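You operate a simulated robot arm through the tools that you are given. There is no shell and no other tool.

Carry out the task below with a simulated robot arm. There is one attempt and no reset: what you move stays moved.

Task
Wipe the dust off the purifier cover.
Fine: switch the air purifier off before you wipe, use the yellow cleaning pad and put it back, then switch on again and leave it running. Set down upright: yellow cleaning pad. What is to be rubbed or washed off counts as gone when no trace of it is left.

The check looks at the end state, three seconds after you hand in, the way a careful person would. Anything else that was tipped, shoved, dropped, spilled or broken makes it a failure. Lids that push on must go on centred and level and be pressed home; caps that screw on are set level and turned clockwise until they are tight.

Robot
A 7-joint arm with a three-finger gripper, fixed in place. Base frame: the origin is at the foot of the arm, x ahead of it, y to its left, z up. Readings come in m, degrees, newtons and seconds.
With the tool pointing down near the work surface it reaches from about 0.1 to 0.76 m from the base axis. Its first joint turns from -166.0 to 166.0 degrees. Payload 2.94 kg.
Tool frame: the origin (TCP) lies between the finger pads and is the grasp point; the fingertips stand 0.03 m ahead of it; z points along the fingers, y is the line along which they close. The gripper opens to 0.132 m. The gripper's body begins 0.107 m behind the TCP.
Orientation is that of the tool frame in the base frame, as a unit quaternion [w, x, y, z]. With the fingers straight down and closing along the base's y, the tool's x points along the base's -x, its y along +y and its z along -z.

Tools
- The arm moves only by the tool drive_tool. Its argument "steps" is a list of rows, each a list of 6 numbers: the shift along the tool's x, y, z in units of 30 mm (1.0 is 30 mm), then the turn, a rotation vector about the tool's x, y, z in units of 5 degrees (1.0 is 5 degrees). In form: [[x, y, z, ax, ay, az], ...]. A call has 1 to 20 rows; each row shifts and turns the commanded pose from where the row before left it, along the tool's axes as they then stand. "gripper" is the closure in counts, from 0 (fully open) to 255 (shut), set as the call begins (left out, the last holds). A call with a number of a shift or a turn outside -1 to 1 is refused whole. A row lasts 0.2 s, in which the tool goes at most 0.05 m and 8.6 degrees; a call with a longer step from one row to the next is refused whole, and so is a gripper value outside its range. A pose out of reach is approached as far as the arm can. The call stops where the force on the tool passes 40 N (or 10 N more than at its start, if that is more) or the arm is blocked; 0.2 s more then pass. Each finger halts on what it meets, pressing with about 35 N; the grip force reading is that of the motor and also rises with nothing between the fingers. The clock runs only during rows and for 0.2 s after the last one: add rows that do not move to give the fingers time. The reply holds the time, the measured pose of the TCP, the force on the tool along the base axes, the opening and the grip force, in the units named above and with some noise, with the torque about the TCP (base axes, N m) and any sound that the robot's microphone picked up, and new pictures: "show" is both (left out), scene, wrist or none.
- Cameras (640 x 400 px; columns grow to the right, rows downward): "scene" is fixed at [0.394, 0.4984, 1.159]; the picture's right is [-1.00, -0.08, 0.00], its down [-0.04, 0.56, -0.83] and it looks along [0.06, -0.82, -0.56] (base axes); focal length 368 px, centre (320, 200). "wrist" rides on the gripper at [0.072, 0.003, -0.144] in the tool frame; the picture's right is [-0.04, 1.00, 0.00], its down [-0.88, -0.04, -0.48] and it looks along [-0.48, -0.02, 0.88] (tool axes); focal length 256 px, centre (320, 200). There is no depth. A picture from a camera that has moved, and an enlarged one, comes with that camera's place and axes in the base frame and with its lens. The place of the scene camera against the robot may be out by one fixed shift of up to 0.012 m in any direction.
- slide_trunk(by): slides the trunk up (or, below 0, down) by that many m; the arm rides with it, the base frame stays. It gives what a move gives, with no picture.
- inspect(camera, box): a new picture of the part [left, top, right, bottom] of that camera's present view, enlarged. The clock stands still meanwhile.
- close_job(): hands the job in; it is judged then, once.

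Nothing tells you positions but the pictures and the camera data. Unless the task says otherwise, let go and move clear before handing in.

The tools are called after "Emit:" as a command line: name --pt "numbers of a row" for each row, then --argument value for the rest, lists and objects as JSON in quotes. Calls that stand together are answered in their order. drive_tool: Moves the arm, as the interface text tells. Its arguments: {"type":"object","properties":{"steps":{"type":"array"},"gripper":{"type":"number"},"show":{"type":"string","enum":["both","scene","wrist","none"]}},"required":["steps"]} The other tools are called the same way: slide_trunk (by) slides the trunk up or down; inspect (camera, box) takes an enlarged picture of a part of a camera's view; close_job () hands the job in.

At the start:

```text
time: 0.0
tcp_pos: [0.4481, -0.3595, 0.8303]
orientation: [0.0, 0.0, 1.0, 0.0]
wrist_force: [0.1, 0.5, 0.1]
torque: [0.0, 0.01, 0.0]
finger_gap: 0.1321
grasp_force: 0.1
trunk travel left (down, up): [-0.125, 0.415]
```

scene: 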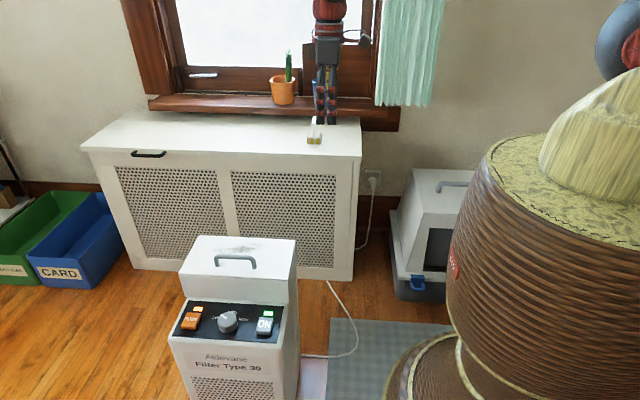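
wrist: 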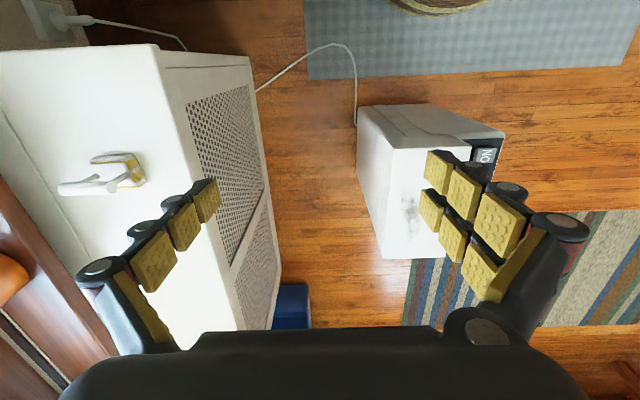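

The picture shows the air purifier in front with a switch panel, a dusty cover with a handle, and a radiator cabinet beyond, with a small pad-like thing on top. I'll enlarge the views before moving anything.

Emit:
inspect --camera "scene" --box '[160, 220, 320, 400]'

Emit:
inspect --camera "scene" --box '[240, 60, 400, 180]'

Emit:
inspect --camera "wrist" --box '[340, 90, 520, 270]'

Emit:
inspect --camera "wrist" --box '[20, 110, 220, 240]'

```text
2.22 times, centred on (240, 310) of scene
camera zoom: at [0.394, 0.4984, 1.159], right [-1.0, -0.08, 0.0], down [-0.04, 0.56, -0.83], along [0.06, -0.82, -0.56], focal length 818 px, centre (498, -44)
```

zoom: 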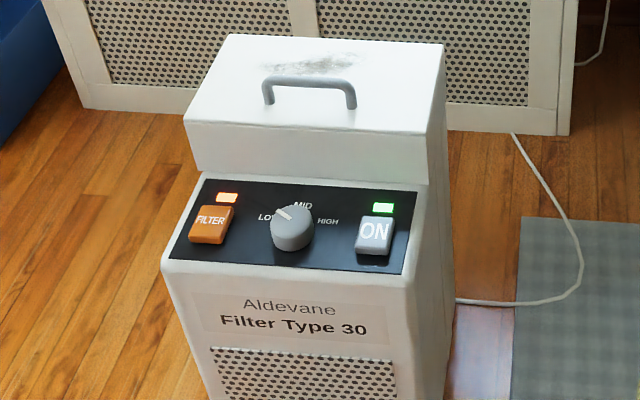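

```text
3.33 times, centred on (320, 120) of scene
camera zoom: at [0.394, 0.4984, 1.159], right [-1.0, -0.08, 0.0], down [-0.04, 0.56, -0.83], along [0.06, -0.82, -0.56], focal length 1228 px, centre (320, 467)
```

zoom: 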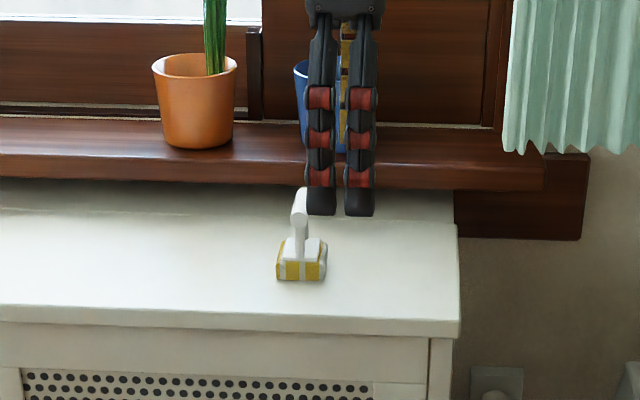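

```text
2.22 times, centred on (430, 180) of wrist
camera zoom: at [0.3749, -0.3568, 0.9737], right [0.04, 1.0, 0.0], down [0.88, -0.04, 0.48], along [0.48, -0.02, -0.88], focal length 569 px, centre (76, 244)
```

zoom: 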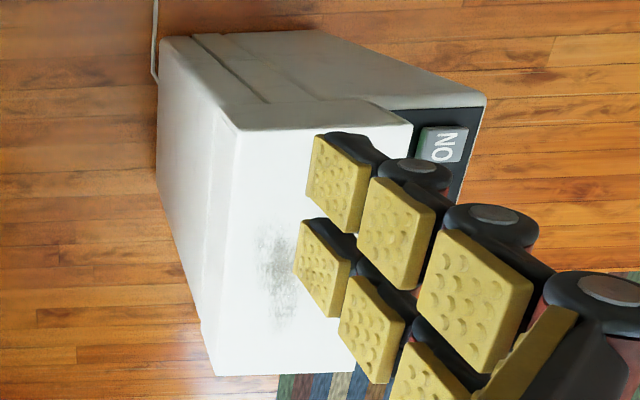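

```text
3.08 times, centred on (120, 175) of wrist
camera zoom: at [0.3749, -0.3568, 0.9737], right [0.04, 1.0, 0.0], down [0.88, -0.04, 0.48], along [0.48, -0.02, -0.88], focal length 788 px, centre (935, 277)
```

zoom: 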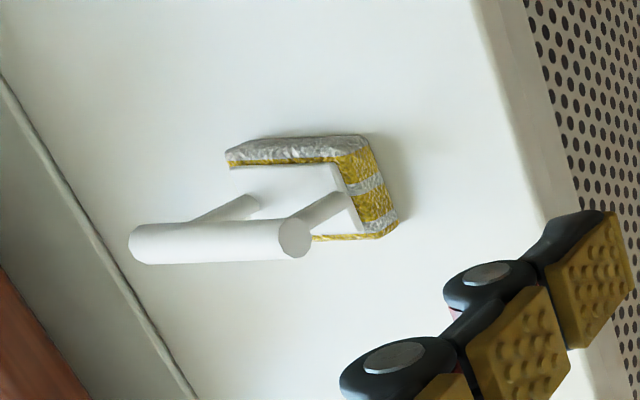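

The purifier's panel has a grey ON key with a green lamp at about (0.565, -0.016, 0.455). The dust is on top of the cover at about (0.65, -0.19, 0.53), and the yellow pad with its white handle is on the cabinet at about (0.50, -0.645, 0.62). I'll move the wrist camera over the panel first for a close look.

Emit:
drive_tool --pt "0 1 0.2 0 0 0" --pt "0 1 0.2 0 0 0" --pt "0 1 0.2 0 0 0" --pt "0 1 0.2 0 0 0" --pt "0 1 0.2 0 0 0" --pt "0 1 0.2 0 0 0" --pt "0 1 0.2 0 0 0" --pt "0 1 0.2 0 0 0" --pt "0 1 0.2 0 0 0" --pt "0 1 0.2 0 0 0" --pt "0 1 0.2 0 0 0" --pt "0 0 0 0 0 0" --gripper 0

```text
time: 2.6
tcp_pos: [0.4467, -0.0287, 0.764]
orientation: [0.001, 0.0, 1.0, 0.0]
wrist_force: [0.6, 0.2, -0.7]
torque: [-0.02, -0.02, 0.0]
finger_gap: 0.1321
grasp_force: 0.1
trunk travel left (down, up): [-0.125, 0.415]
camera wrist: at [0.3738, -0.0262, 0.9075], right [0.04, 1.0, 0.0], down [0.88, -0.04, 0.48], along [0.47, -0.02, -0.88], focal length 256 px, centre (320, 200)
```

scene: 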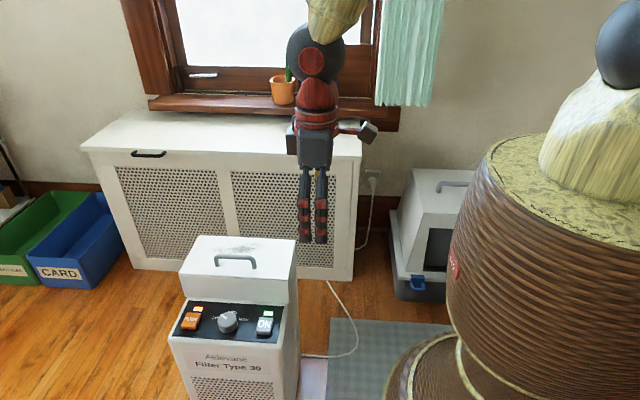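
wrist: 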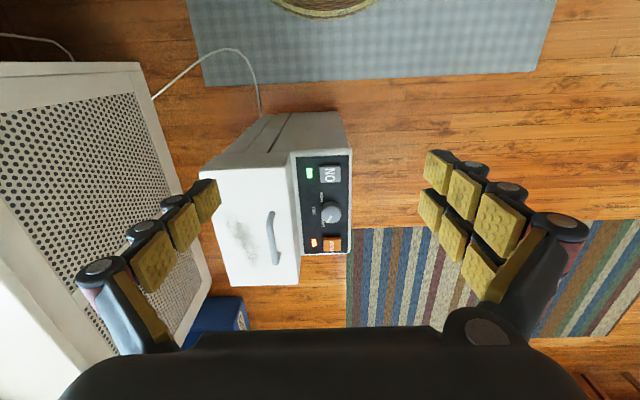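

The panel and cover are both now clear in the wrist view. I'll enlarge it to measure the keys, the handle and the extent of the dust.

Emit:
inspect --camera "wrist" --box '[280, 140, 370, 260]'

Emit:
inspect --camera "wrist" --box '[195, 160, 315, 290]'

Emit:
inspect --camera "scene" --box '[170, 290, 300, 350]'

Emit:
inspect --camera "scene" --box '[180, 230, 300, 300]'

```text
3.33 times, centred on (325, 200) of wrist
camera zoom: at [0.3738, -0.0262, 0.9075], right [0.04, 1.0, 0.0], down [0.88, -0.04, 0.48], along [0.47, -0.02, -0.88], focal length 853 px, centre (303, 200)
```

zoom: 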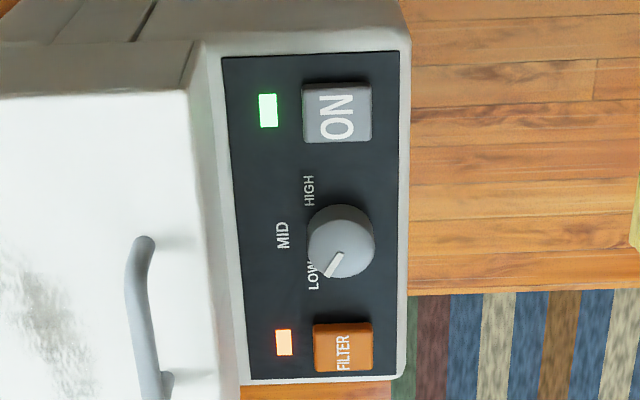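

```text
3.08 times, centred on (255, 225) of wrist
camera zoom: at [0.3738, -0.0262, 0.9075], right [0.04, 1.0, 0.0], down [0.88, -0.04, 0.48], along [0.47, -0.02, -0.88], focal length 788 px, centre (520, 123)
```

zoom: 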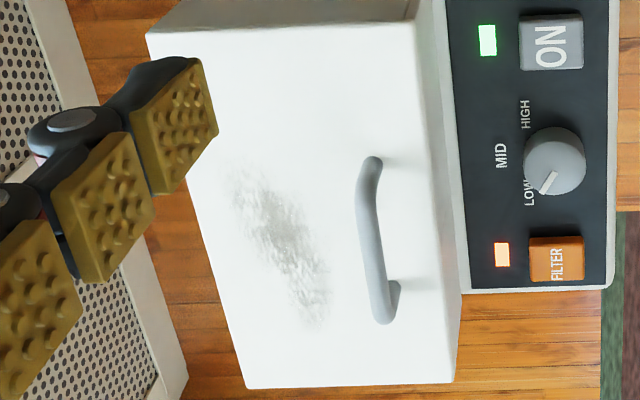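

```text
4.92 times, centred on (235, 320) of scene
camera zoom: at [0.394, 0.4984, 1.159], right [-1.0, -0.08, 0.0], down [-0.04, 0.56, -0.83], along [0.06, -0.82, -0.56], focal length 1813 px, centre (738, -391)
```

zoom: 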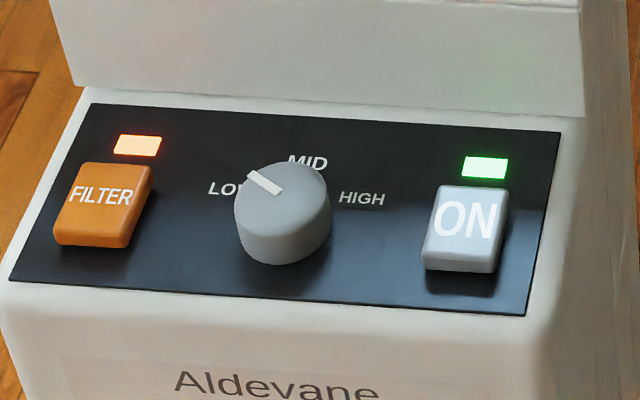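

```text
5.33 times, centred on (240, 265) of scene
camera zoom: at [0.394, 0.4984, 1.159], right [-1.0, -0.08, 0.0], down [-0.04, 0.56, -0.83], along [0.06, -0.82, -0.56], focal length 1964 px, centre (747, -147)
```

zoom: 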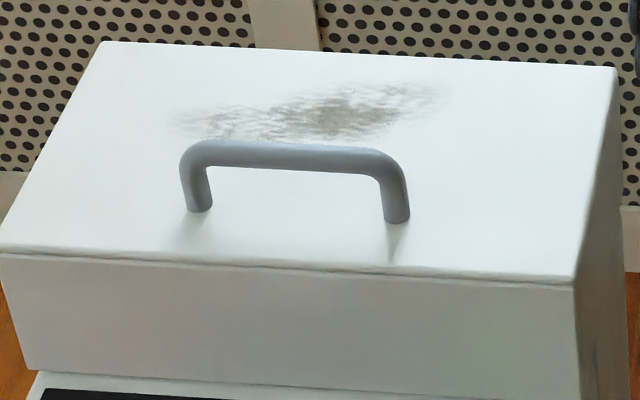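

The panel is essentially level. The ON key, about 35 mm across, is centred near (0.561, -0.015) with its top at z ≈ 0.45–0.466; the knob sits about 5 cm further along x. I'll close the fingers and hover above the key.

Emit:
drive_tool --pt "0 0 0 0 0 0" --pt "0 0 0 0 0 0" --pt "0 0 0 0 0 0" --pt "0 0 0 0 0 0" --pt "-0.476 0.057 0.85 0 0 0" --pt "-0.476 0.057 0.85 0 0 0" --pt "-0.476 0.057 0.85 0 0 0" --pt "-0.476 0.057 0.85 0 0 0" --pt "-0.476 0.057 0.85 0 0 0" --pt "-0.476 0.057 0.85 0 0 0" --pt "-0.476 0.057 0.85 0 0 0" --pt "-0.476 0.057 0.85 0 0 0" --pt "0 0 0 0 0 0" --gripper 255

```text
time: 5.4
tcp_pos: [0.5619, -0.016, 0.5601]
orientation: [0.0, 0.0, 1.0, -0.001]
wrist_force: [0.0, 0.8, 1.0]
torque: [0.01, -0.02, 0.01]
finger_gap: 0.0001
grasp_force: 28.6
trunk travel left (down, up): [-0.125, 0.415]
camera wrist: at [0.4897, -0.0125, 0.7034], right [0.04, 1.0, 0.0], down [0.88, -0.04, 0.48], along [0.47, -0.02, -0.88], focal length 256 px, centre (320, 200)
```

scene: 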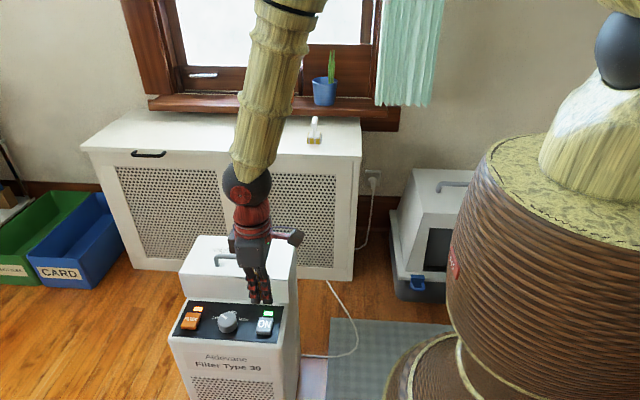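
wrist: 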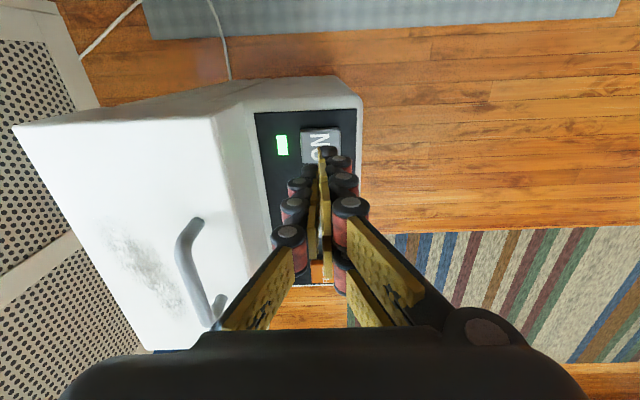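

The closed fingers are right above the ON key and the green lamp is lit. I'll descend to just above the key, then press in small steps.

Emit:
drive_tool --pt "-0.03 0.01 0.7 0 0 0" --pt "-0.03 0.01 0.7 0 0 0" --pt "0 0 0.4 0 0 0" --pt "0 0 0 0 0 0" --gripper 255 --show "wrist"

Emit:
inspect --camera "scene" --box '[170, 250, 310, 350]'

```text
time: 6.4
tcp_pos: [0.5646, -0.0161, 0.5068]
orientation: [0.0, 0.0, 1.0, 0.0]
wrist_force: [-1.0, 0.0, -0.2]
torque: [-0.01, 0.03, -0.02]
finger_gap: 0.0
grasp_force: 29.0
trunk travel left (down, up): [-0.125, 0.415]
camera wrist: at [0.4912, -0.0124, 0.6496], right [0.04, 1.0, 0.0], down [0.88, -0.04, 0.48], along [0.47, -0.02, -0.88], focal length 256 px, centre (320, 200)
```

wrist: 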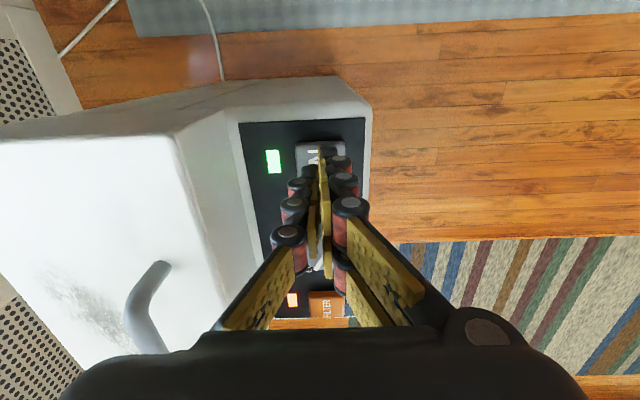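

```text
4.00 times, centred on (240, 300) of scene
camera zoom: at [0.394, 0.4984, 1.159], right [-1.0, -0.08, 0.0], down [-0.04, 0.56, -0.83], along [0.06, -0.82, -0.56], focal length 1473 px, centre (640, -200)
```

zoom: 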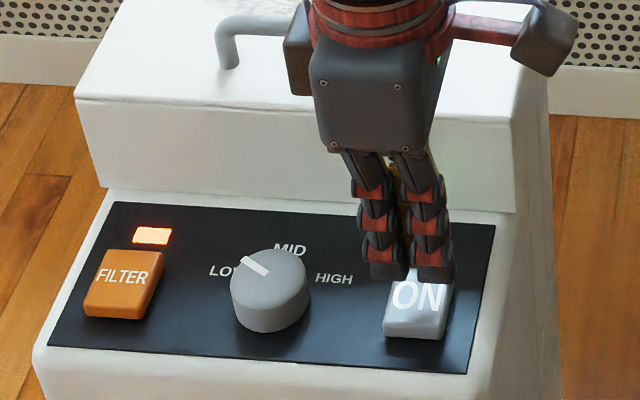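

The fingertips stand about 1–2 cm above the ON key and are clear of the knob. I'll press down slowly.

Emit:
drive_tool --pt "0 0 0.1 0 0 0" --pt "0 0 0.1 0 0 0" --pt "0 0 0.1 0 0 0" --pt "0 0 0.1 0 0 0" --pt "0 0 0 0 0 0" --gripper 255 --show "wrist"

```text
time: 7.6
tcp_pos: [0.5644, -0.015, 0.4938]
orientation: [0.0, 0.0, 1.0, 0.0]
wrist_force: [-0.3, 0.5, 0.0]
torque: [-0.01, -0.04, 0.04]
finger_gap: 0.0
grasp_force: 28.5
trunk travel left (down, up): [-0.125, 0.415]
camera wrist: at [0.491, -0.0123, 0.6376], right [0.04, 1.0, 0.0], down [0.88, -0.04, 0.48], along [0.47, -0.02, -0.88], focal length 256 px, centre (320, 200)
```

wrist: 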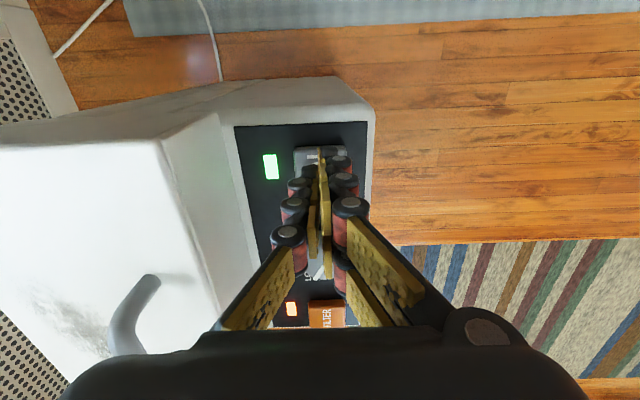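

No contact yet, so I'll keep going down slowly.

Emit:
drive_tool --pt "0 0 0.1 0 0 0" --pt "0 0 0.1 0 0 0" --pt "0 0 0.1 0 0 0" --pt "0 0 0 0 0 0" --gripper 255 --show "wrist"

Emit:
inspect --camera "scene" --box '[170, 250, 310, 350]'

```text
time: 8.6
tcp_pos: [0.5639, -0.0154, 0.4849]
orientation: [0.0, 0.0, 1.0, 0.0]
wrist_force: [0.4, 0.4, 0.4]
torque: [0.0, 0.0, 0.01]
finger_gap: 0.0
grasp_force: 28.6
trunk travel left (down, up): [-0.125, 0.415]
camera wrist: at [0.491, -0.0121, 0.6286], right [0.04, 1.0, 0.0], down [0.88, -0.04, 0.48], along [0.48, -0.02, -0.88], focal length 256 px, centre (320, 200)
```

wrist: 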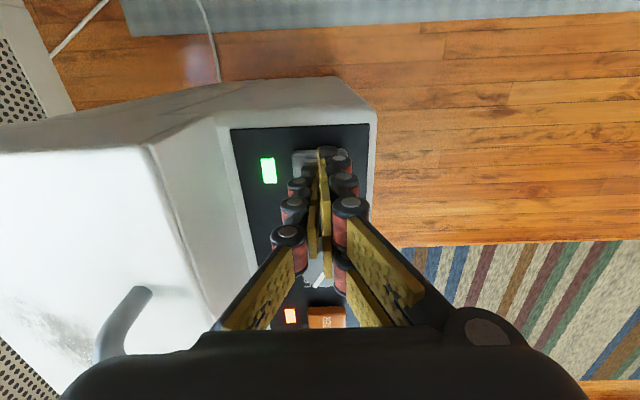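

```text
4.00 times, centred on (240, 300) of scene
camera zoom: at [0.394, 0.4984, 1.159], right [-1.0, -0.08, 0.0], down [-0.04, 0.56, -0.83], along [0.06, -0.82, -0.56], focal length 1473 px, centre (640, -200)
```

zoom: 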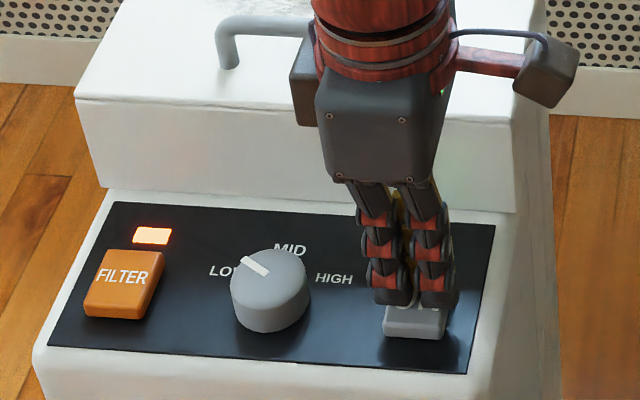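

The fingertips are nearly on the key. I'll continue in 2 mm steps.

Emit:
drive_tool --pt "0 0 0.07 0 0 0" --pt "0 0 0.07 0 0 0" --pt "0 0 0.07 0 0 0" --pt "0 0 0 0 0 0" --gripper 255 --show "wrist"

```text
time: 9.6
tcp_pos: [0.5636, -0.0148, 0.4794]
orientation: [0.0, 0.001, 1.0, 0.0]
wrist_force: [0.5, 0.8, 1.4]
torque: [0.04, 0.03, 0.03]
finger_gap: 0.0061
grasp_force: 28.3
trunk travel left (down, up): [-0.125, 0.415]
heard: click
camera wrist: at [0.4908, -0.0122, 0.6221], right [0.04, 1.0, 0.0], down [0.88, -0.04, 0.48], along [0.48, -0.02, -0.88], focal length 256 px, centre (320, 200)
```

wrist: 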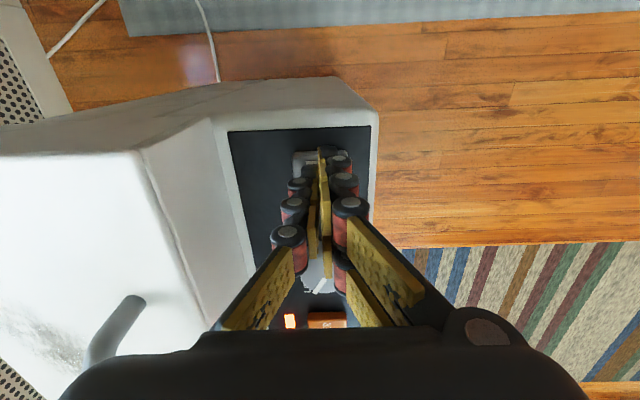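

There was a click and the green lamp went out, so the purifier is off. Next I'll lift straight up and go back towards the cabinet to fetch the pad.

Emit:
drive_tool --pt "0 0 -1 0 0 0" --pt "0 0 -1 0 0 0" --pt "0 0 -1 0 0 0" --pt "0 0 -1 0 0 0" --pt "0.292 -0.9 -1 0 0 0" --pt "0.292 -0.9 -1 0 0 0" --pt "0.292 -0.9 -1 0 0 0" --pt "0.292 -0.9 -1 0 0 0" --pt "0.292 -0.9 -1 0 0 0" --pt "0.292 -0.9 -1 0 0 0" --pt "0.292 -0.9 -1 0 0 0" --pt "0.292 -0.9 -1 0 0 0" --pt "0.292 -0.86 0 0 0 0" --pt "0.292 -0.86 0 0 0 0" --pt "0.292 -0.86 0 0 0 0" --pt "0.292 -0.86 0 0 0 0" --pt "0.292 -0.86 0 0 0 0" --pt "0 0 0 0 0 0" --gripper 255

Emit:
inspect --camera "scene" --box '[170, 230, 310, 350]'

```text
time: 13.4
tcp_pos: [0.4489, -0.3612, 0.838]
orientation: [0.0, -0.001, 1.0, 0.0]
wrist_force: [-0.5, 0.1, 0.1]
torque: [0.01, -0.01, 0.0]
finger_gap: 0.0
grasp_force: 28.5
trunk travel left (down, up): [-0.125, 0.415]
camera wrist: at [0.3769, -0.3582, 0.9819], right [0.04, 1.0, 0.0], down [0.88, -0.04, 0.48], along [0.48, -0.02, -0.88], focal length 256 px, centre (320, 200)
```

scene: 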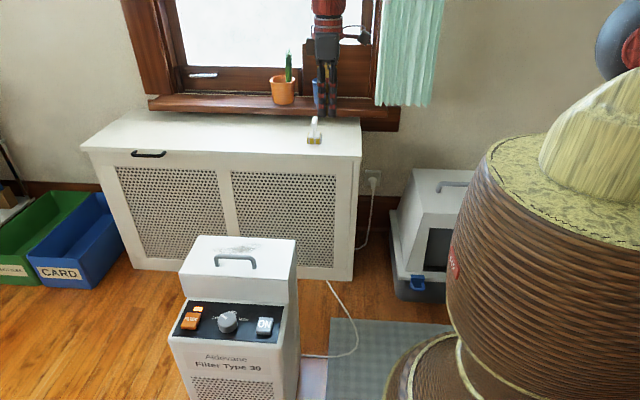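
wrist: 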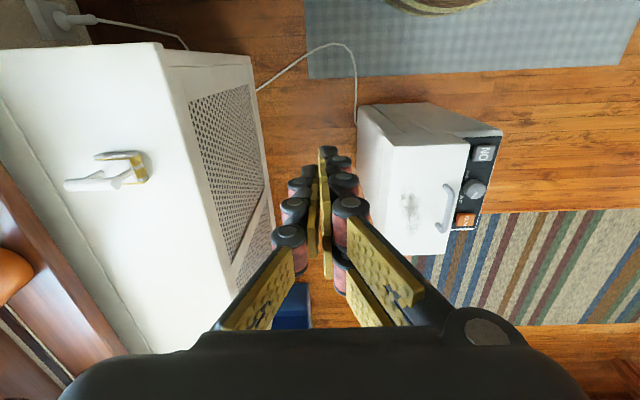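

```text
3.33 times, centred on (240, 290) of scene
camera zoom: at [0.394, 0.4984, 1.159], right [-1.0, -0.08, 0.0], down [-0.04, 0.56, -0.83], along [0.06, -0.82, -0.56], focal length 1228 px, centre (587, -100)
```

zoom: 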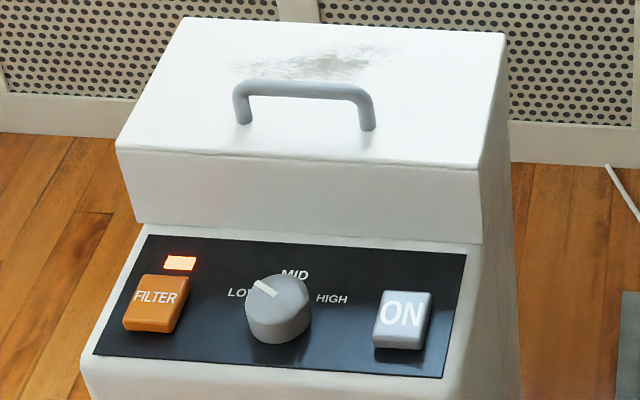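

The lamp is off and the knob hasn't moved. I'll open the fingers and turn the tool 90° about its own axis so they close across the pad's handle, which runs along y.

Emit:
drive_tool --pt "0 0 0 0 0 1" --pt "0 0 0 0 0 1" --pt "0 0 0 0 0 1" --pt "0 0 0 0 0 1" --pt "0 0 0 0 0 1" --pt "0 0 0 0 0 1" --pt "0 0 0 0 0 1" --pt "0 0 0 0 0 1" --pt "0 0 0 0 0 1" --pt "0 0 0 0 0 1" --pt "0 0 0 0 0 1" --pt "0 0 0 0 0 1" --pt "0 0 0 0 0 1" --pt "0 0 0 0 0 1" --pt "0 0 0 0 0 1" --pt "0 0 0 0 0 1" --pt "0 0 0 0 0 1" --pt "0 0 0 0 0 1" --pt "0 0 0 0 0 0" --gripper 0

```text
time: 17.4
tcp_pos: [0.4485, -0.3603, 0.8384]
orientation: [0.0, 0.707, 0.708, 0.001]
wrist_force: [-0.2, 0.2, 0.5]
torque: [0.0, 0.01, -0.04]
finger_gap: 0.1321
grasp_force: 0.1
trunk travel left (down, up): [-0.125, 0.415]
camera wrist: at [0.4523, -0.2886, 0.9823], right [1.0, -0.04, 0.0], down [-0.04, -0.88, 0.48], along [-0.02, -0.48, -0.88], focal length 256 px, centre (320, 200)
```

scene: 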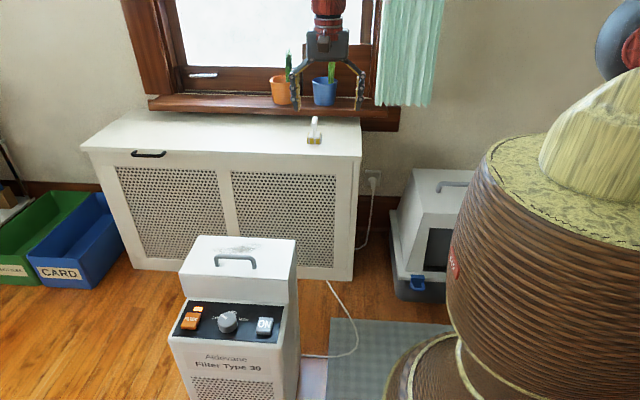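
wrist: 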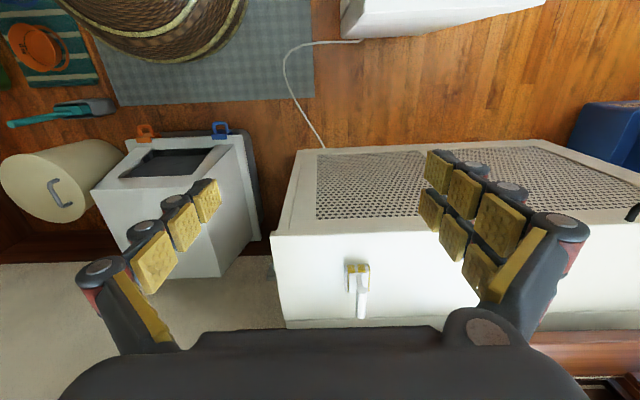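

The pad is in view at about (358, 275) in the wrist picture, with its handle running along y. I'll enlarge it to get a better fix on its position.

Emit:
inspect --camera "wrist" --box '[310, 240, 410, 330]'

Emit:
inspect --camera "scene" --box '[280, 100, 350, 150]'

```text
4.44 times, centred on (360, 285) of wrist
camera zoom: at [0.4523, -0.2886, 0.9823], right [1.0, -0.04, 0.0], down [-0.04, -0.88, 0.48], along [-0.02, -0.48, -0.88], focal length 1138 px, centre (142, -178)
```

zoom: 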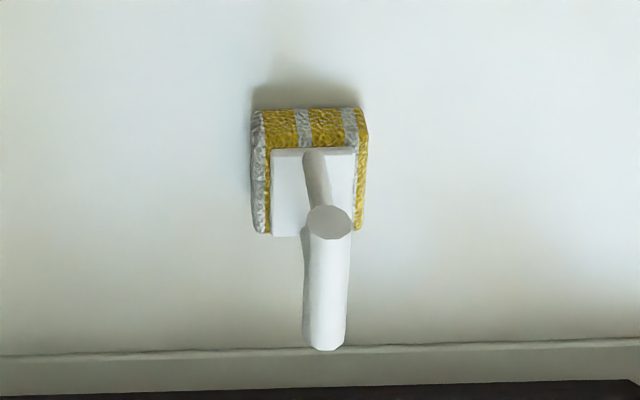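

```text
8.00 times, centred on (315, 125) of scene
camera zoom: at [0.394, 0.4984, 1.159], right [-1.0, -0.08, 0.0], down [-0.04, 0.56, -0.83], along [0.06, -0.82, -0.56], focal length 2946 px, centre (360, 800)
```

zoom: 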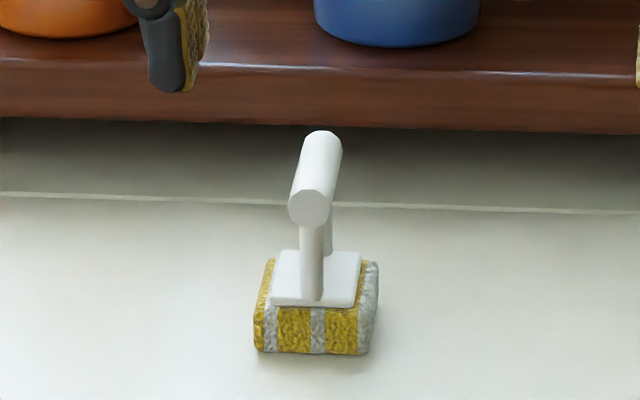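

I place the pad handle's axis at about (0.511, -0.672, 0.668), running along y, with the cabinet top at z ≈ 0.597. That is farther than a straight-down tool reaches. I'll tilt the tool 30° outward and move part of the way to check reach and view.

Emit:
drive_tool --pt "0 0 0 0 -1 0" --pt "0 0 0 0 -1 0" --pt "0 0 0 0 -1 0" --pt "0 0 0 0 -1 0" --pt "0 0 0 0 -1 0" --pt "0 0 0 0 -1 0" --pt "-0.616 0.208 0.744 0 0 0" --pt "-0.616 0.208 0.744 0 0 0" --pt "-0.616 0.208 0.744 0 0 0" --pt "-0.616 0.208 0.744 0 0 0" --pt "-0.616 0.208 0.744 0 0 0" --pt "-0.616 0.208 0.744 0 0 0" --pt "0 0 0 0 0 0" --gripper 0

```text
time: 20.2
tcp_pos: [0.4865, -0.5251, 0.778]
orientation: [0.183, 0.682, 0.684, -0.183]
wrist_force: [-0.4, -0.1, -0.5]
torque: [0.03, 0.0, 0.02]
finger_gap: 0.132
grasp_force: 0.0
trunk travel left (down, up): [-0.125, 0.415]
camera wrist: at [0.4891, -0.3903, 0.8665], right [1.0, -0.04, 0.02], down [-0.04, -0.52, 0.85], along [-0.02, -0.85, -0.52], focal length 256 px, centre (320, 200)
```

scene: 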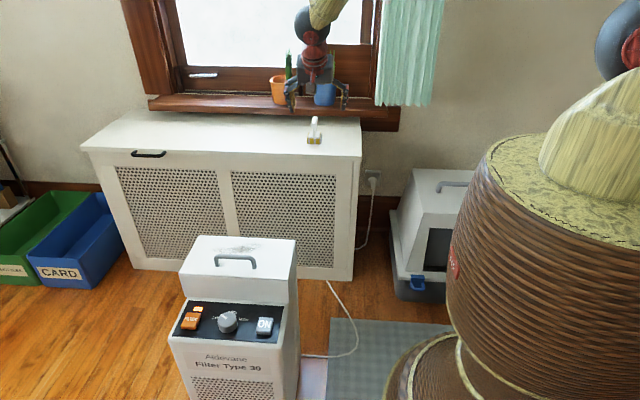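
wrist: 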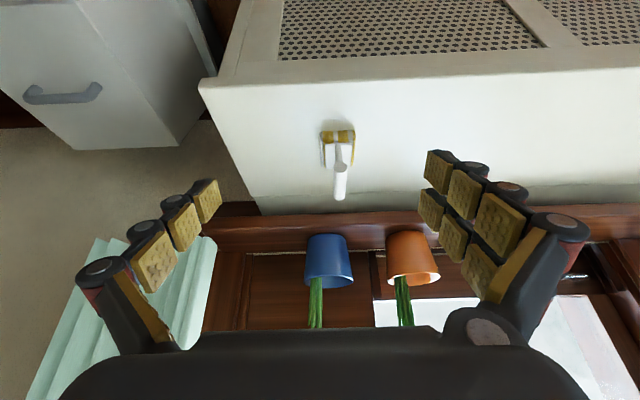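

The tilted pose is reached without trouble, and the sill with its pots is well behind the pad. I'll re-measure the handle from here.

Emit:
inspect --camera "wrist" --box '[290, 110, 390, 210]'

```text
4.00 times, centred on (340, 160) of wrist
camera zoom: at [0.4891, -0.3903, 0.8665], right [1.0, -0.04, 0.02], down [-0.04, -0.52, 0.85], along [-0.02, -0.85, -0.52], focal length 1024 px, centre (240, 360)
```

zoom: 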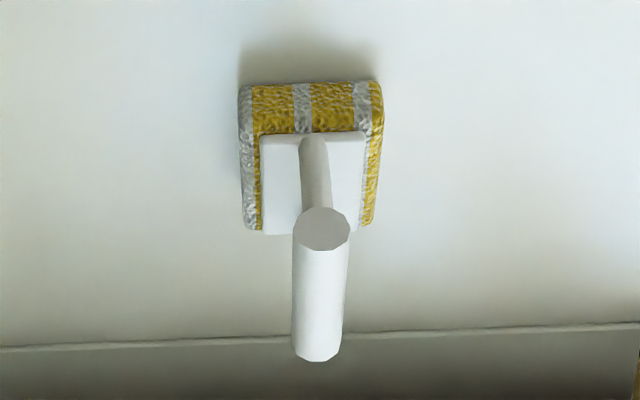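

The handle end checks out at (0.510, -0.638, 0.668), so I'll grasp at its middle, (0.5095, -0.671, 0.668). First I'll line up about 10 cm back along the approach line.

Emit:
drive_tool --pt "-0.595 0.192 0.6 0 0 0" --pt "-0.595 0.192 0.6 0 0 0" --pt "-0.595 0.192 0.6 0 0 0" --pt "-0.595 0.192 0.6 0 0 0" --pt "0 0 0 0 0 0" --pt "0 0 0 0 0 0" --gripper 0

```text
time: 21.6
tcp_pos: [0.5105, -0.622, 0.7517]
orientation: [0.183, 0.682, 0.683, -0.184]
wrist_force: [-0.9, 0.5, -0.5]
torque: [0.0, -0.01, 0.01]
finger_gap: 0.132
grasp_force: 0.0
trunk travel left (down, up): [-0.125, 0.415]
camera wrist: at [0.5126, -0.4878, 0.8401], right [1.0, -0.04, 0.02], down [-0.04, -0.52, 0.85], along [-0.02, -0.85, -0.52], focal length 256 px, centre (320, 200)
```

scene: 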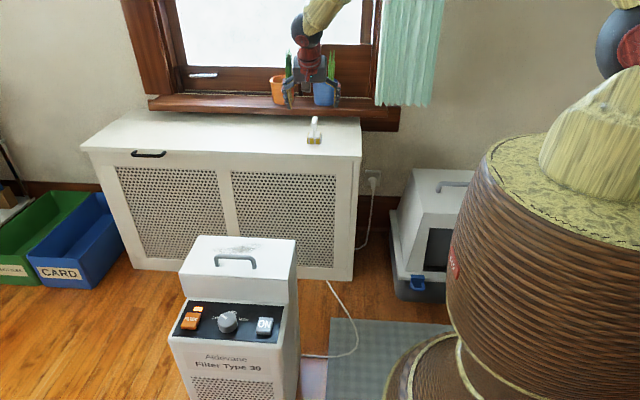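
wrist: 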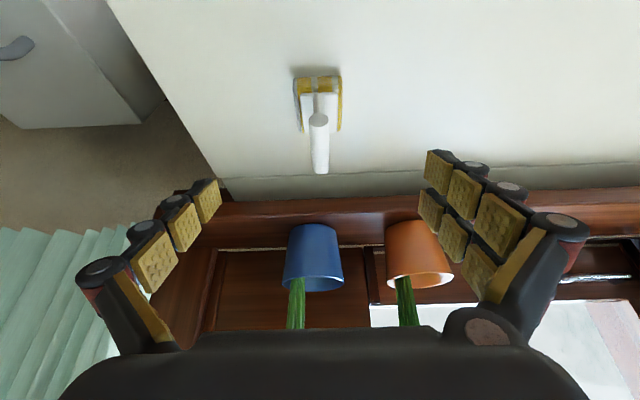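

The handle is centred between the open fingers. I'll move straight in along the tool axis to the grasp point.

Emit:
drive_tool --pt "0 0 0.5 0 0 0" --pt "0 0 0.5 0 0 0" --pt "0 0 0.5 0 0 0" --pt "0 0 0.5 0 0 0" --pt "0 0 0.4 0 0 0" --pt "0 0 0.4 0 0 0" --pt "0 0 0.3 0 0 0" --pt "0 0 0 0 0 0" --pt "0 0 0 0 0 0" --gripper 0

Emit:
inspect --camera "scene" --box '[270, 80, 370, 160]'

```text
time: 23.6
tcp_pos: [0.5102, -0.6678, 0.6706]
orientation: [0.183, 0.682, 0.684, -0.183]
wrist_force: [0.5, 0.1, 0.5]
torque: [0.02, -0.01, -0.02]
finger_gap: 0.1321
grasp_force: 0.1
trunk travel left (down, up): [-0.125, 0.415]
camera wrist: at [0.5125, -0.5334, 0.7591], right [1.0, -0.04, 0.02], down [-0.04, -0.52, 0.85], along [-0.02, -0.85, -0.52], focal length 256 px, centre (320, 200)
```

scene: 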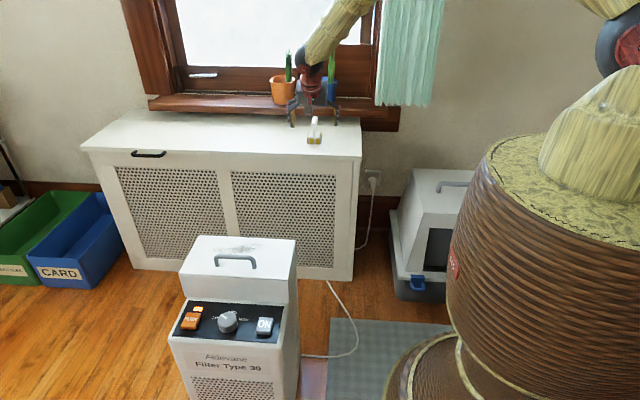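
wrist: 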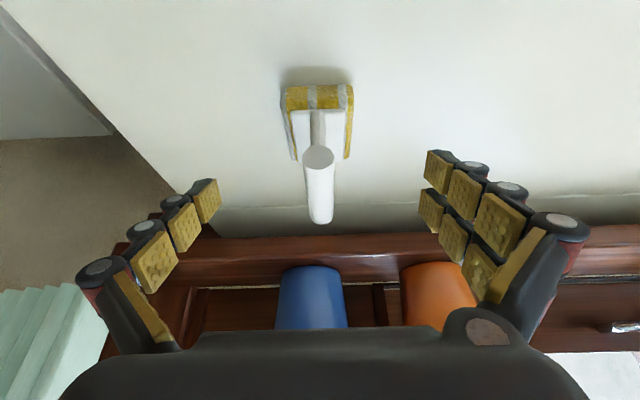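

```text
5.00 times, centred on (320, 120) of scene
camera zoom: at [0.394, 0.4984, 1.159], right [-1.0, -0.08, 0.0], down [-0.04, 0.56, -0.83], along [0.06, -0.82, -0.56], focal length 1842 px, centre (320, 600)
```

zoom: 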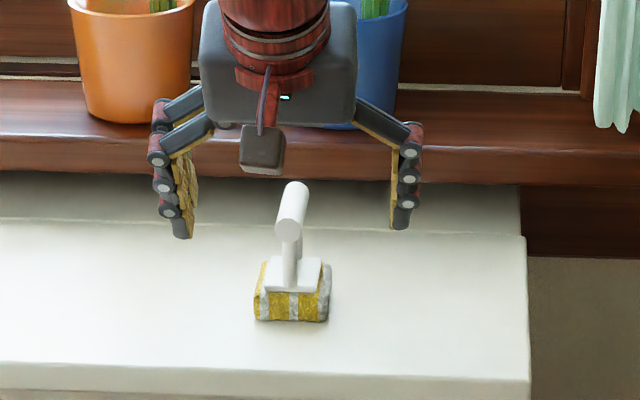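

The fingers straddle the handle with the TCP on its axis. I'll close on it now.

Emit:
drive_tool --pt "0 0 0 0 0 0" --pt "0 0 0 0 0 0" --pt "0 0 0 0 0 0" --pt "0 0 0 0 0 0" --pt "0 0 0 0 0 0" --pt "0 0 0 0 0 0" --pt "0 0 0 0 0 0" --pt "0 0 0 0 0 0" --pt "0 0 0 0 0 0" --gripper 255

Emit:
inspect --camera "scene" --box '[270, 80, 370, 160]'

```text
time: 25.6
tcp_pos: [0.5104, -0.6681, 0.6717]
orientation: [0.183, 0.682, 0.684, -0.183]
wrist_force: [-0.2, 0.0, 0.0]
torque: [-0.05, -0.02, -0.03]
finger_gap: 0.016
grasp_force: 25.6
trunk travel left (down, up): [-0.125, 0.415]
camera wrist: at [0.5125, -0.5334, 0.7591], right [1.0, -0.04, 0.02], down [-0.04, -0.52, 0.85], along [-0.02, -0.85, -0.52], focal length 256 px, centre (320, 200)
```

scene: 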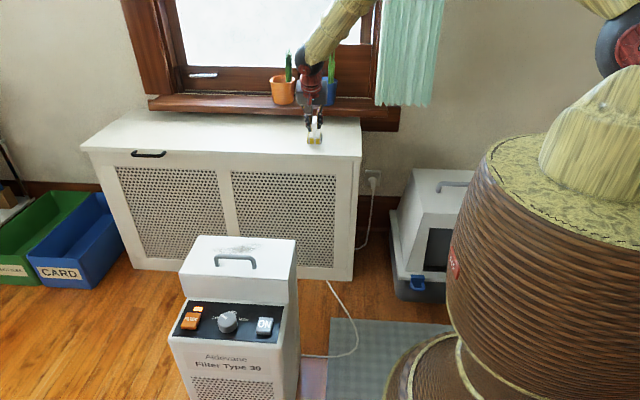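
wrist: 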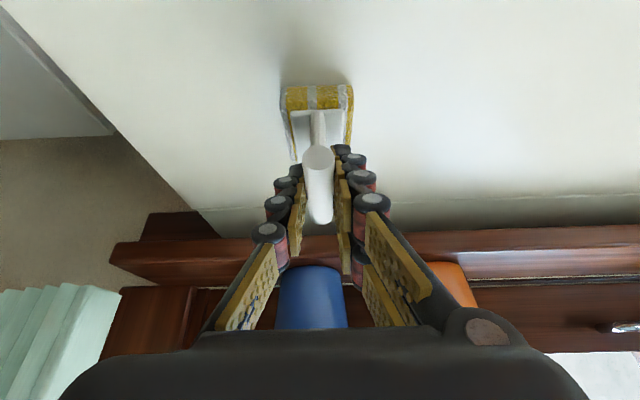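

```text
5.00 times, centred on (320, 120) of scene
camera zoom: at [0.394, 0.4984, 1.159], right [-1.0, -0.08, 0.0], down [-0.04, 0.56, -0.83], along [0.06, -0.82, -0.56], focal length 1842 px, centre (320, 600)
```

zoom: 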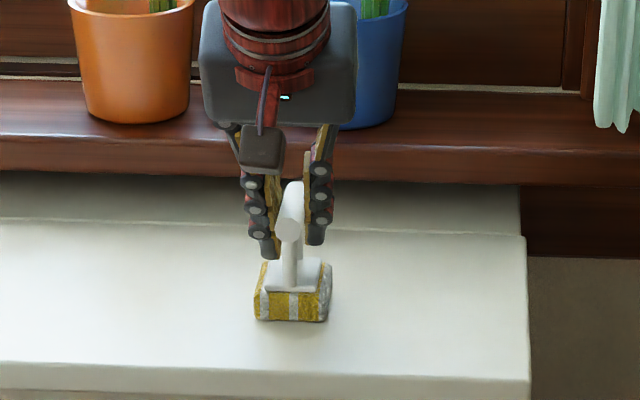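

The handle is gripped with a 16 mm gap and the pad hasn't shifted. The put-back pose is TCP (0.510, -0.668, 0.671). I'll lift straight up and check that the pad hangs level.

Emit:
drive_tool --pt "-0.25 0 -0.433 0 0 0" --pt "-0.25 0 -0.433 0 0 0" --pt "-0.5 0 -0.866 0 0 0" --pt "-0.5 0 -0.866 0 0 0" --pt "0 0 0 0 0 0" --gripper 255

Emit:
inspect --camera "scene" --box '[270, 60, 370, 160]'

```text
time: 26.8
tcp_pos: [0.511, -0.6679, 0.7608]
orientation: [0.183, 0.683, 0.683, -0.183]
wrist_force: [0.8, -0.7, 0.1]
torque: [0.01, -0.01, 0.0]
finger_gap: 0.0157
grasp_force: 35.5
trunk travel left (down, up): [-0.125, 0.415]
camera wrist: at [0.5125, -0.5333, 0.8497], right [1.0, -0.04, 0.02], down [-0.04, -0.52, 0.85], along [-0.02, -0.85, -0.52], focal length 256 px, centre (320, 200)
```

scene: 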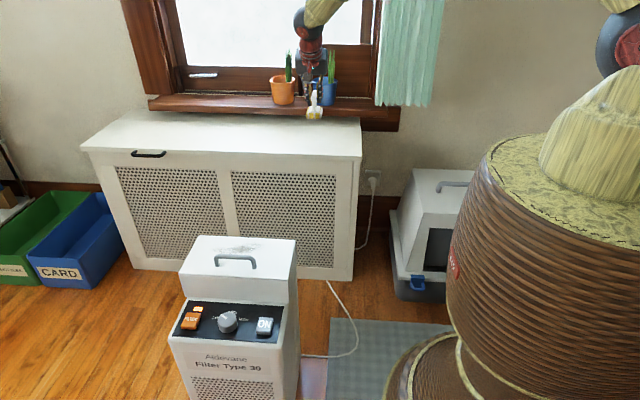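
wrist: 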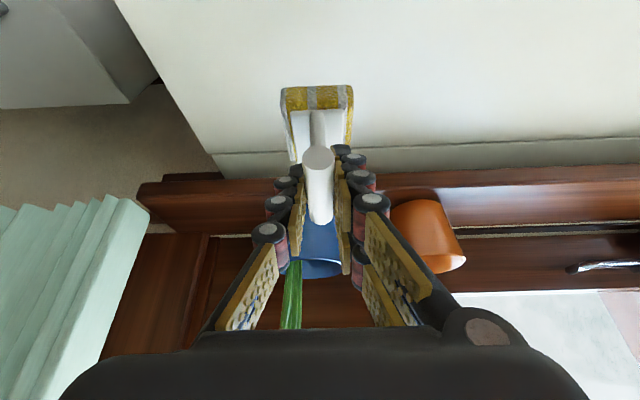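

```text
4.00 times, centred on (320, 110) of scene
camera zoom: at [0.394, 0.4984, 1.159], right [-1.0, -0.08, 0.0], down [-0.04, 0.56, -0.83], along [0.06, -0.82, -0.56], focal length 1473 px, centre (320, 560)
```

zoom: 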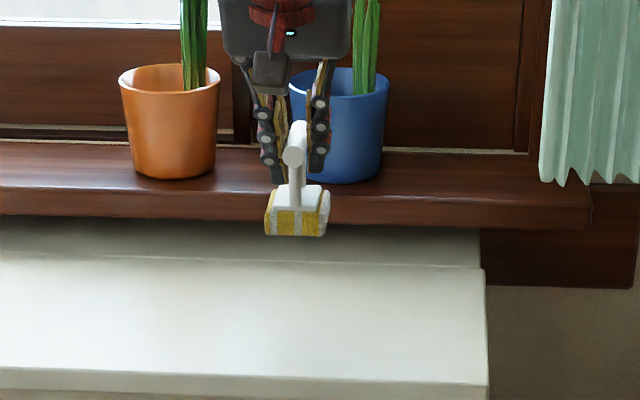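

The pad is held level. I'll carry it at this height over to the purifier, above the near-base end of the dust.

Emit:
drive_tool --pt "0.832 0.1745 -0.4804 0 0 0" --pt "0.832 0.1745 -0.4804 0 0 0" --pt "0.832 0.1745 -0.4804 0 0 0" --pt "0.832 0.1745 -0.4804 0 0 0" --pt "0.832 0.1745 -0.4804 0 0 0" --pt "0.832 0.1745 -0.4804 0 0 0" --pt "0.832 0.1745 -0.4804 0 0 0" --pt "0.832 0.1745 -0.4804 0 0 0" --pt "0.832 0.1745 -0.4804 0 0 0" --pt "0.832 0.1745 -0.4804 0 0 0" --pt "0.832 0.1745 -0.4804 0 0 0" --pt "0.832 0.1745 -0.4804 0 0 0" --pt "0.832 0.1745 -0.4804 0 0 0" --pt "0.832 0.1745 -0.4804 0 0 0" --pt "0.832 0.1745 -0.4804 0 0 0" --pt "0.832 0.1745 -0.4804 0 0 0" --pt "0.832 0.1745 -0.4804 0 0 0" --pt "0 0 0 0 0 0" --pt "0 0 0 0 0 0" --gripper 255

Emit:
inspect --camera "scene" --box '[170, 130, 330, 300]'

```text
time: 30.8
tcp_pos: [0.5989, -0.1775, 0.7595]
orientation: [0.183, 0.682, 0.684, -0.183]
wrist_force: [0.1, -0.1, -0.8]
torque: [0.02, -0.01, 0.01]
finger_gap: 0.0157
grasp_force: 35.3
trunk travel left (down, up): [-0.125, 0.415]
camera wrist: at [0.6007, -0.0425, 0.8479], right [1.0, -0.04, 0.02], down [-0.04, -0.52, 0.85], along [-0.02, -0.85, -0.52], focal length 256 px, centre (320, 200)
```

scene: 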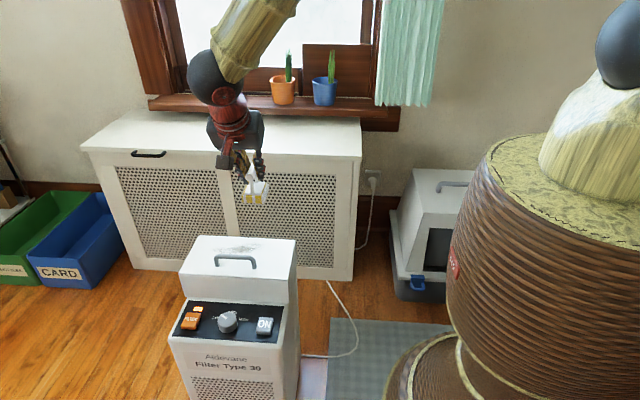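
wrist: 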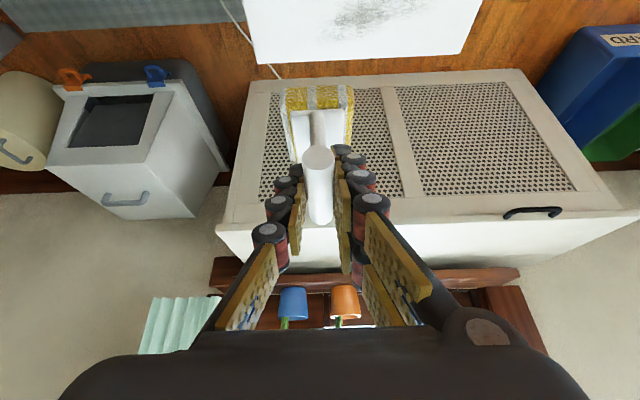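

```text
2.35 times, centred on (250, 215) of scene
camera zoom: at [0.394, 0.4984, 1.159], right [-1.0, -0.08, 0.0], down [-0.04, 0.56, -0.83], along [0.06, -0.82, -0.56], focal length 867 px, centre (485, 165)
```

zoom: 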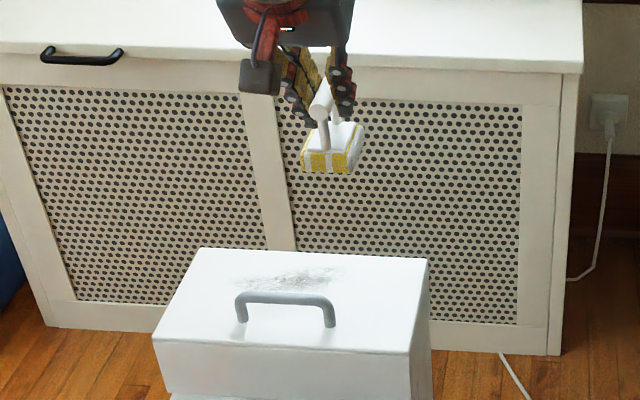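

The pad is over the cover and the dust is ahead of it. I'll lower it to roughly 2 cm above the surface.

Emit:
drive_tool --pt "0.5 0 0.866 0 0 0" --pt "0.5 0 0.866 0 0 0" --pt "0.5 0 0.866 0 0 0" --pt "0.5 0 0.866 0 0 0" --pt "0.2 0 0.346 0 0 0" --pt "0.2 0 0.346 0 0 0" --pt "0 0 0 0 0 0" --gripper 255

Emit:
inspect --camera "scene" --box '[180, 200, 320, 300]'

Emit:
inspect --camera "wrist" --box '[220, 20, 460, 180]'

```text
time: 32.4
tcp_pos: [0.5989, -0.1776, 0.6152]
orientation: [0.184, 0.682, 0.683, -0.183]
wrist_force: [-0.2, 0.3, -1.0]
torque: [0.02, -0.02, -0.01]
finger_gap: 0.0155
grasp_force: 35.1
trunk travel left (down, up): [-0.125, 0.415]
camera wrist: at [0.6008, -0.0428, 0.7038], right [1.0, -0.04, 0.02], down [-0.04, -0.52, 0.85], along [-0.02, -0.85, -0.52], focal length 256 px, centre (320, 200)
```

scene: 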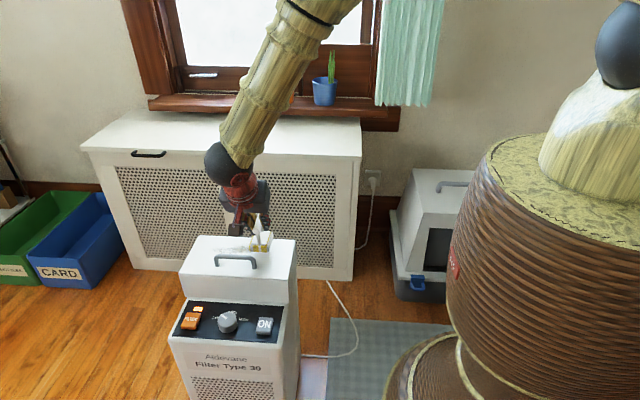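
wrist: 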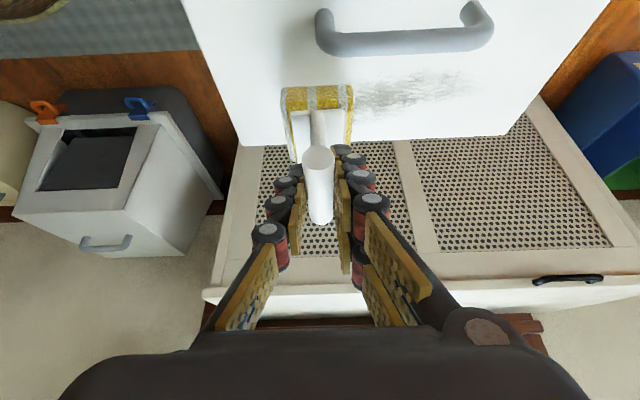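

```text
4.00 times, centred on (250, 250) of scene
camera zoom: at [0.394, 0.4984, 1.159], right [-1.0, -0.08, 0.0], down [-0.04, 0.56, -0.83], along [0.06, -0.82, -0.56], focal length 1473 px, centre (600, 0)
```

zoom: 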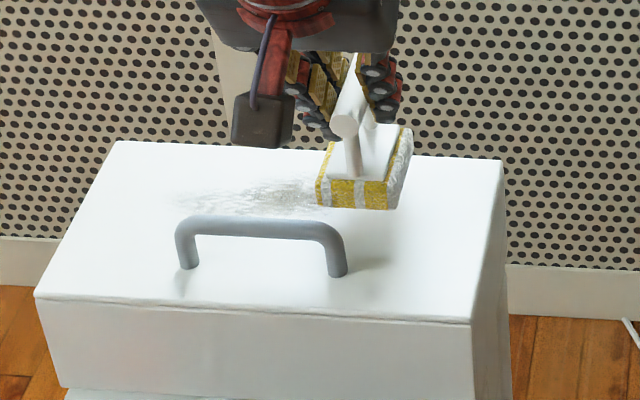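

```text
2.50 times, centred on (340, 100) of wrist
camera zoom: at [0.6008, -0.0428, 0.7038], right [1.0, -0.04, 0.02], down [-0.04, -0.52, 0.85], along [-0.02, -0.85, -0.52], focal length 640 px, centre (270, 450)
```

zoom: 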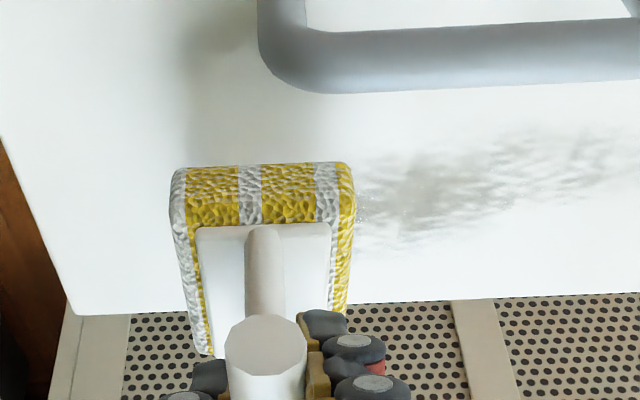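

The pad is hovering about 2 cm up, lined up beside the dust with clearance to the cover's handle. I'll lower it gently until I feel contact.

Emit:
drive_tool --pt "0.05 0 0.0866 0 0 0" --pt "0.05 0 0.0866 0 0 0" --pt "0.05 0 0.0866 0 0 0" --pt "0.05 0 0.0866 0 0 0" --pt "0.05 0 0.0866 0 0 0" --pt "0 0 0 0 0 0" --gripper 255 --show "none"

```text
time: 33.8
tcp_pos: [0.5989, -0.1761, 0.6013]
orientation: [0.182, 0.683, 0.684, -0.183]
wrist_force: [0.1, -0.6, -1.0]
torque: [-0.01, 0.03, 0.01]
finger_gap: 0.016
grasp_force: 35.0
trunk travel left (down, up): [-0.125, 0.415]
```

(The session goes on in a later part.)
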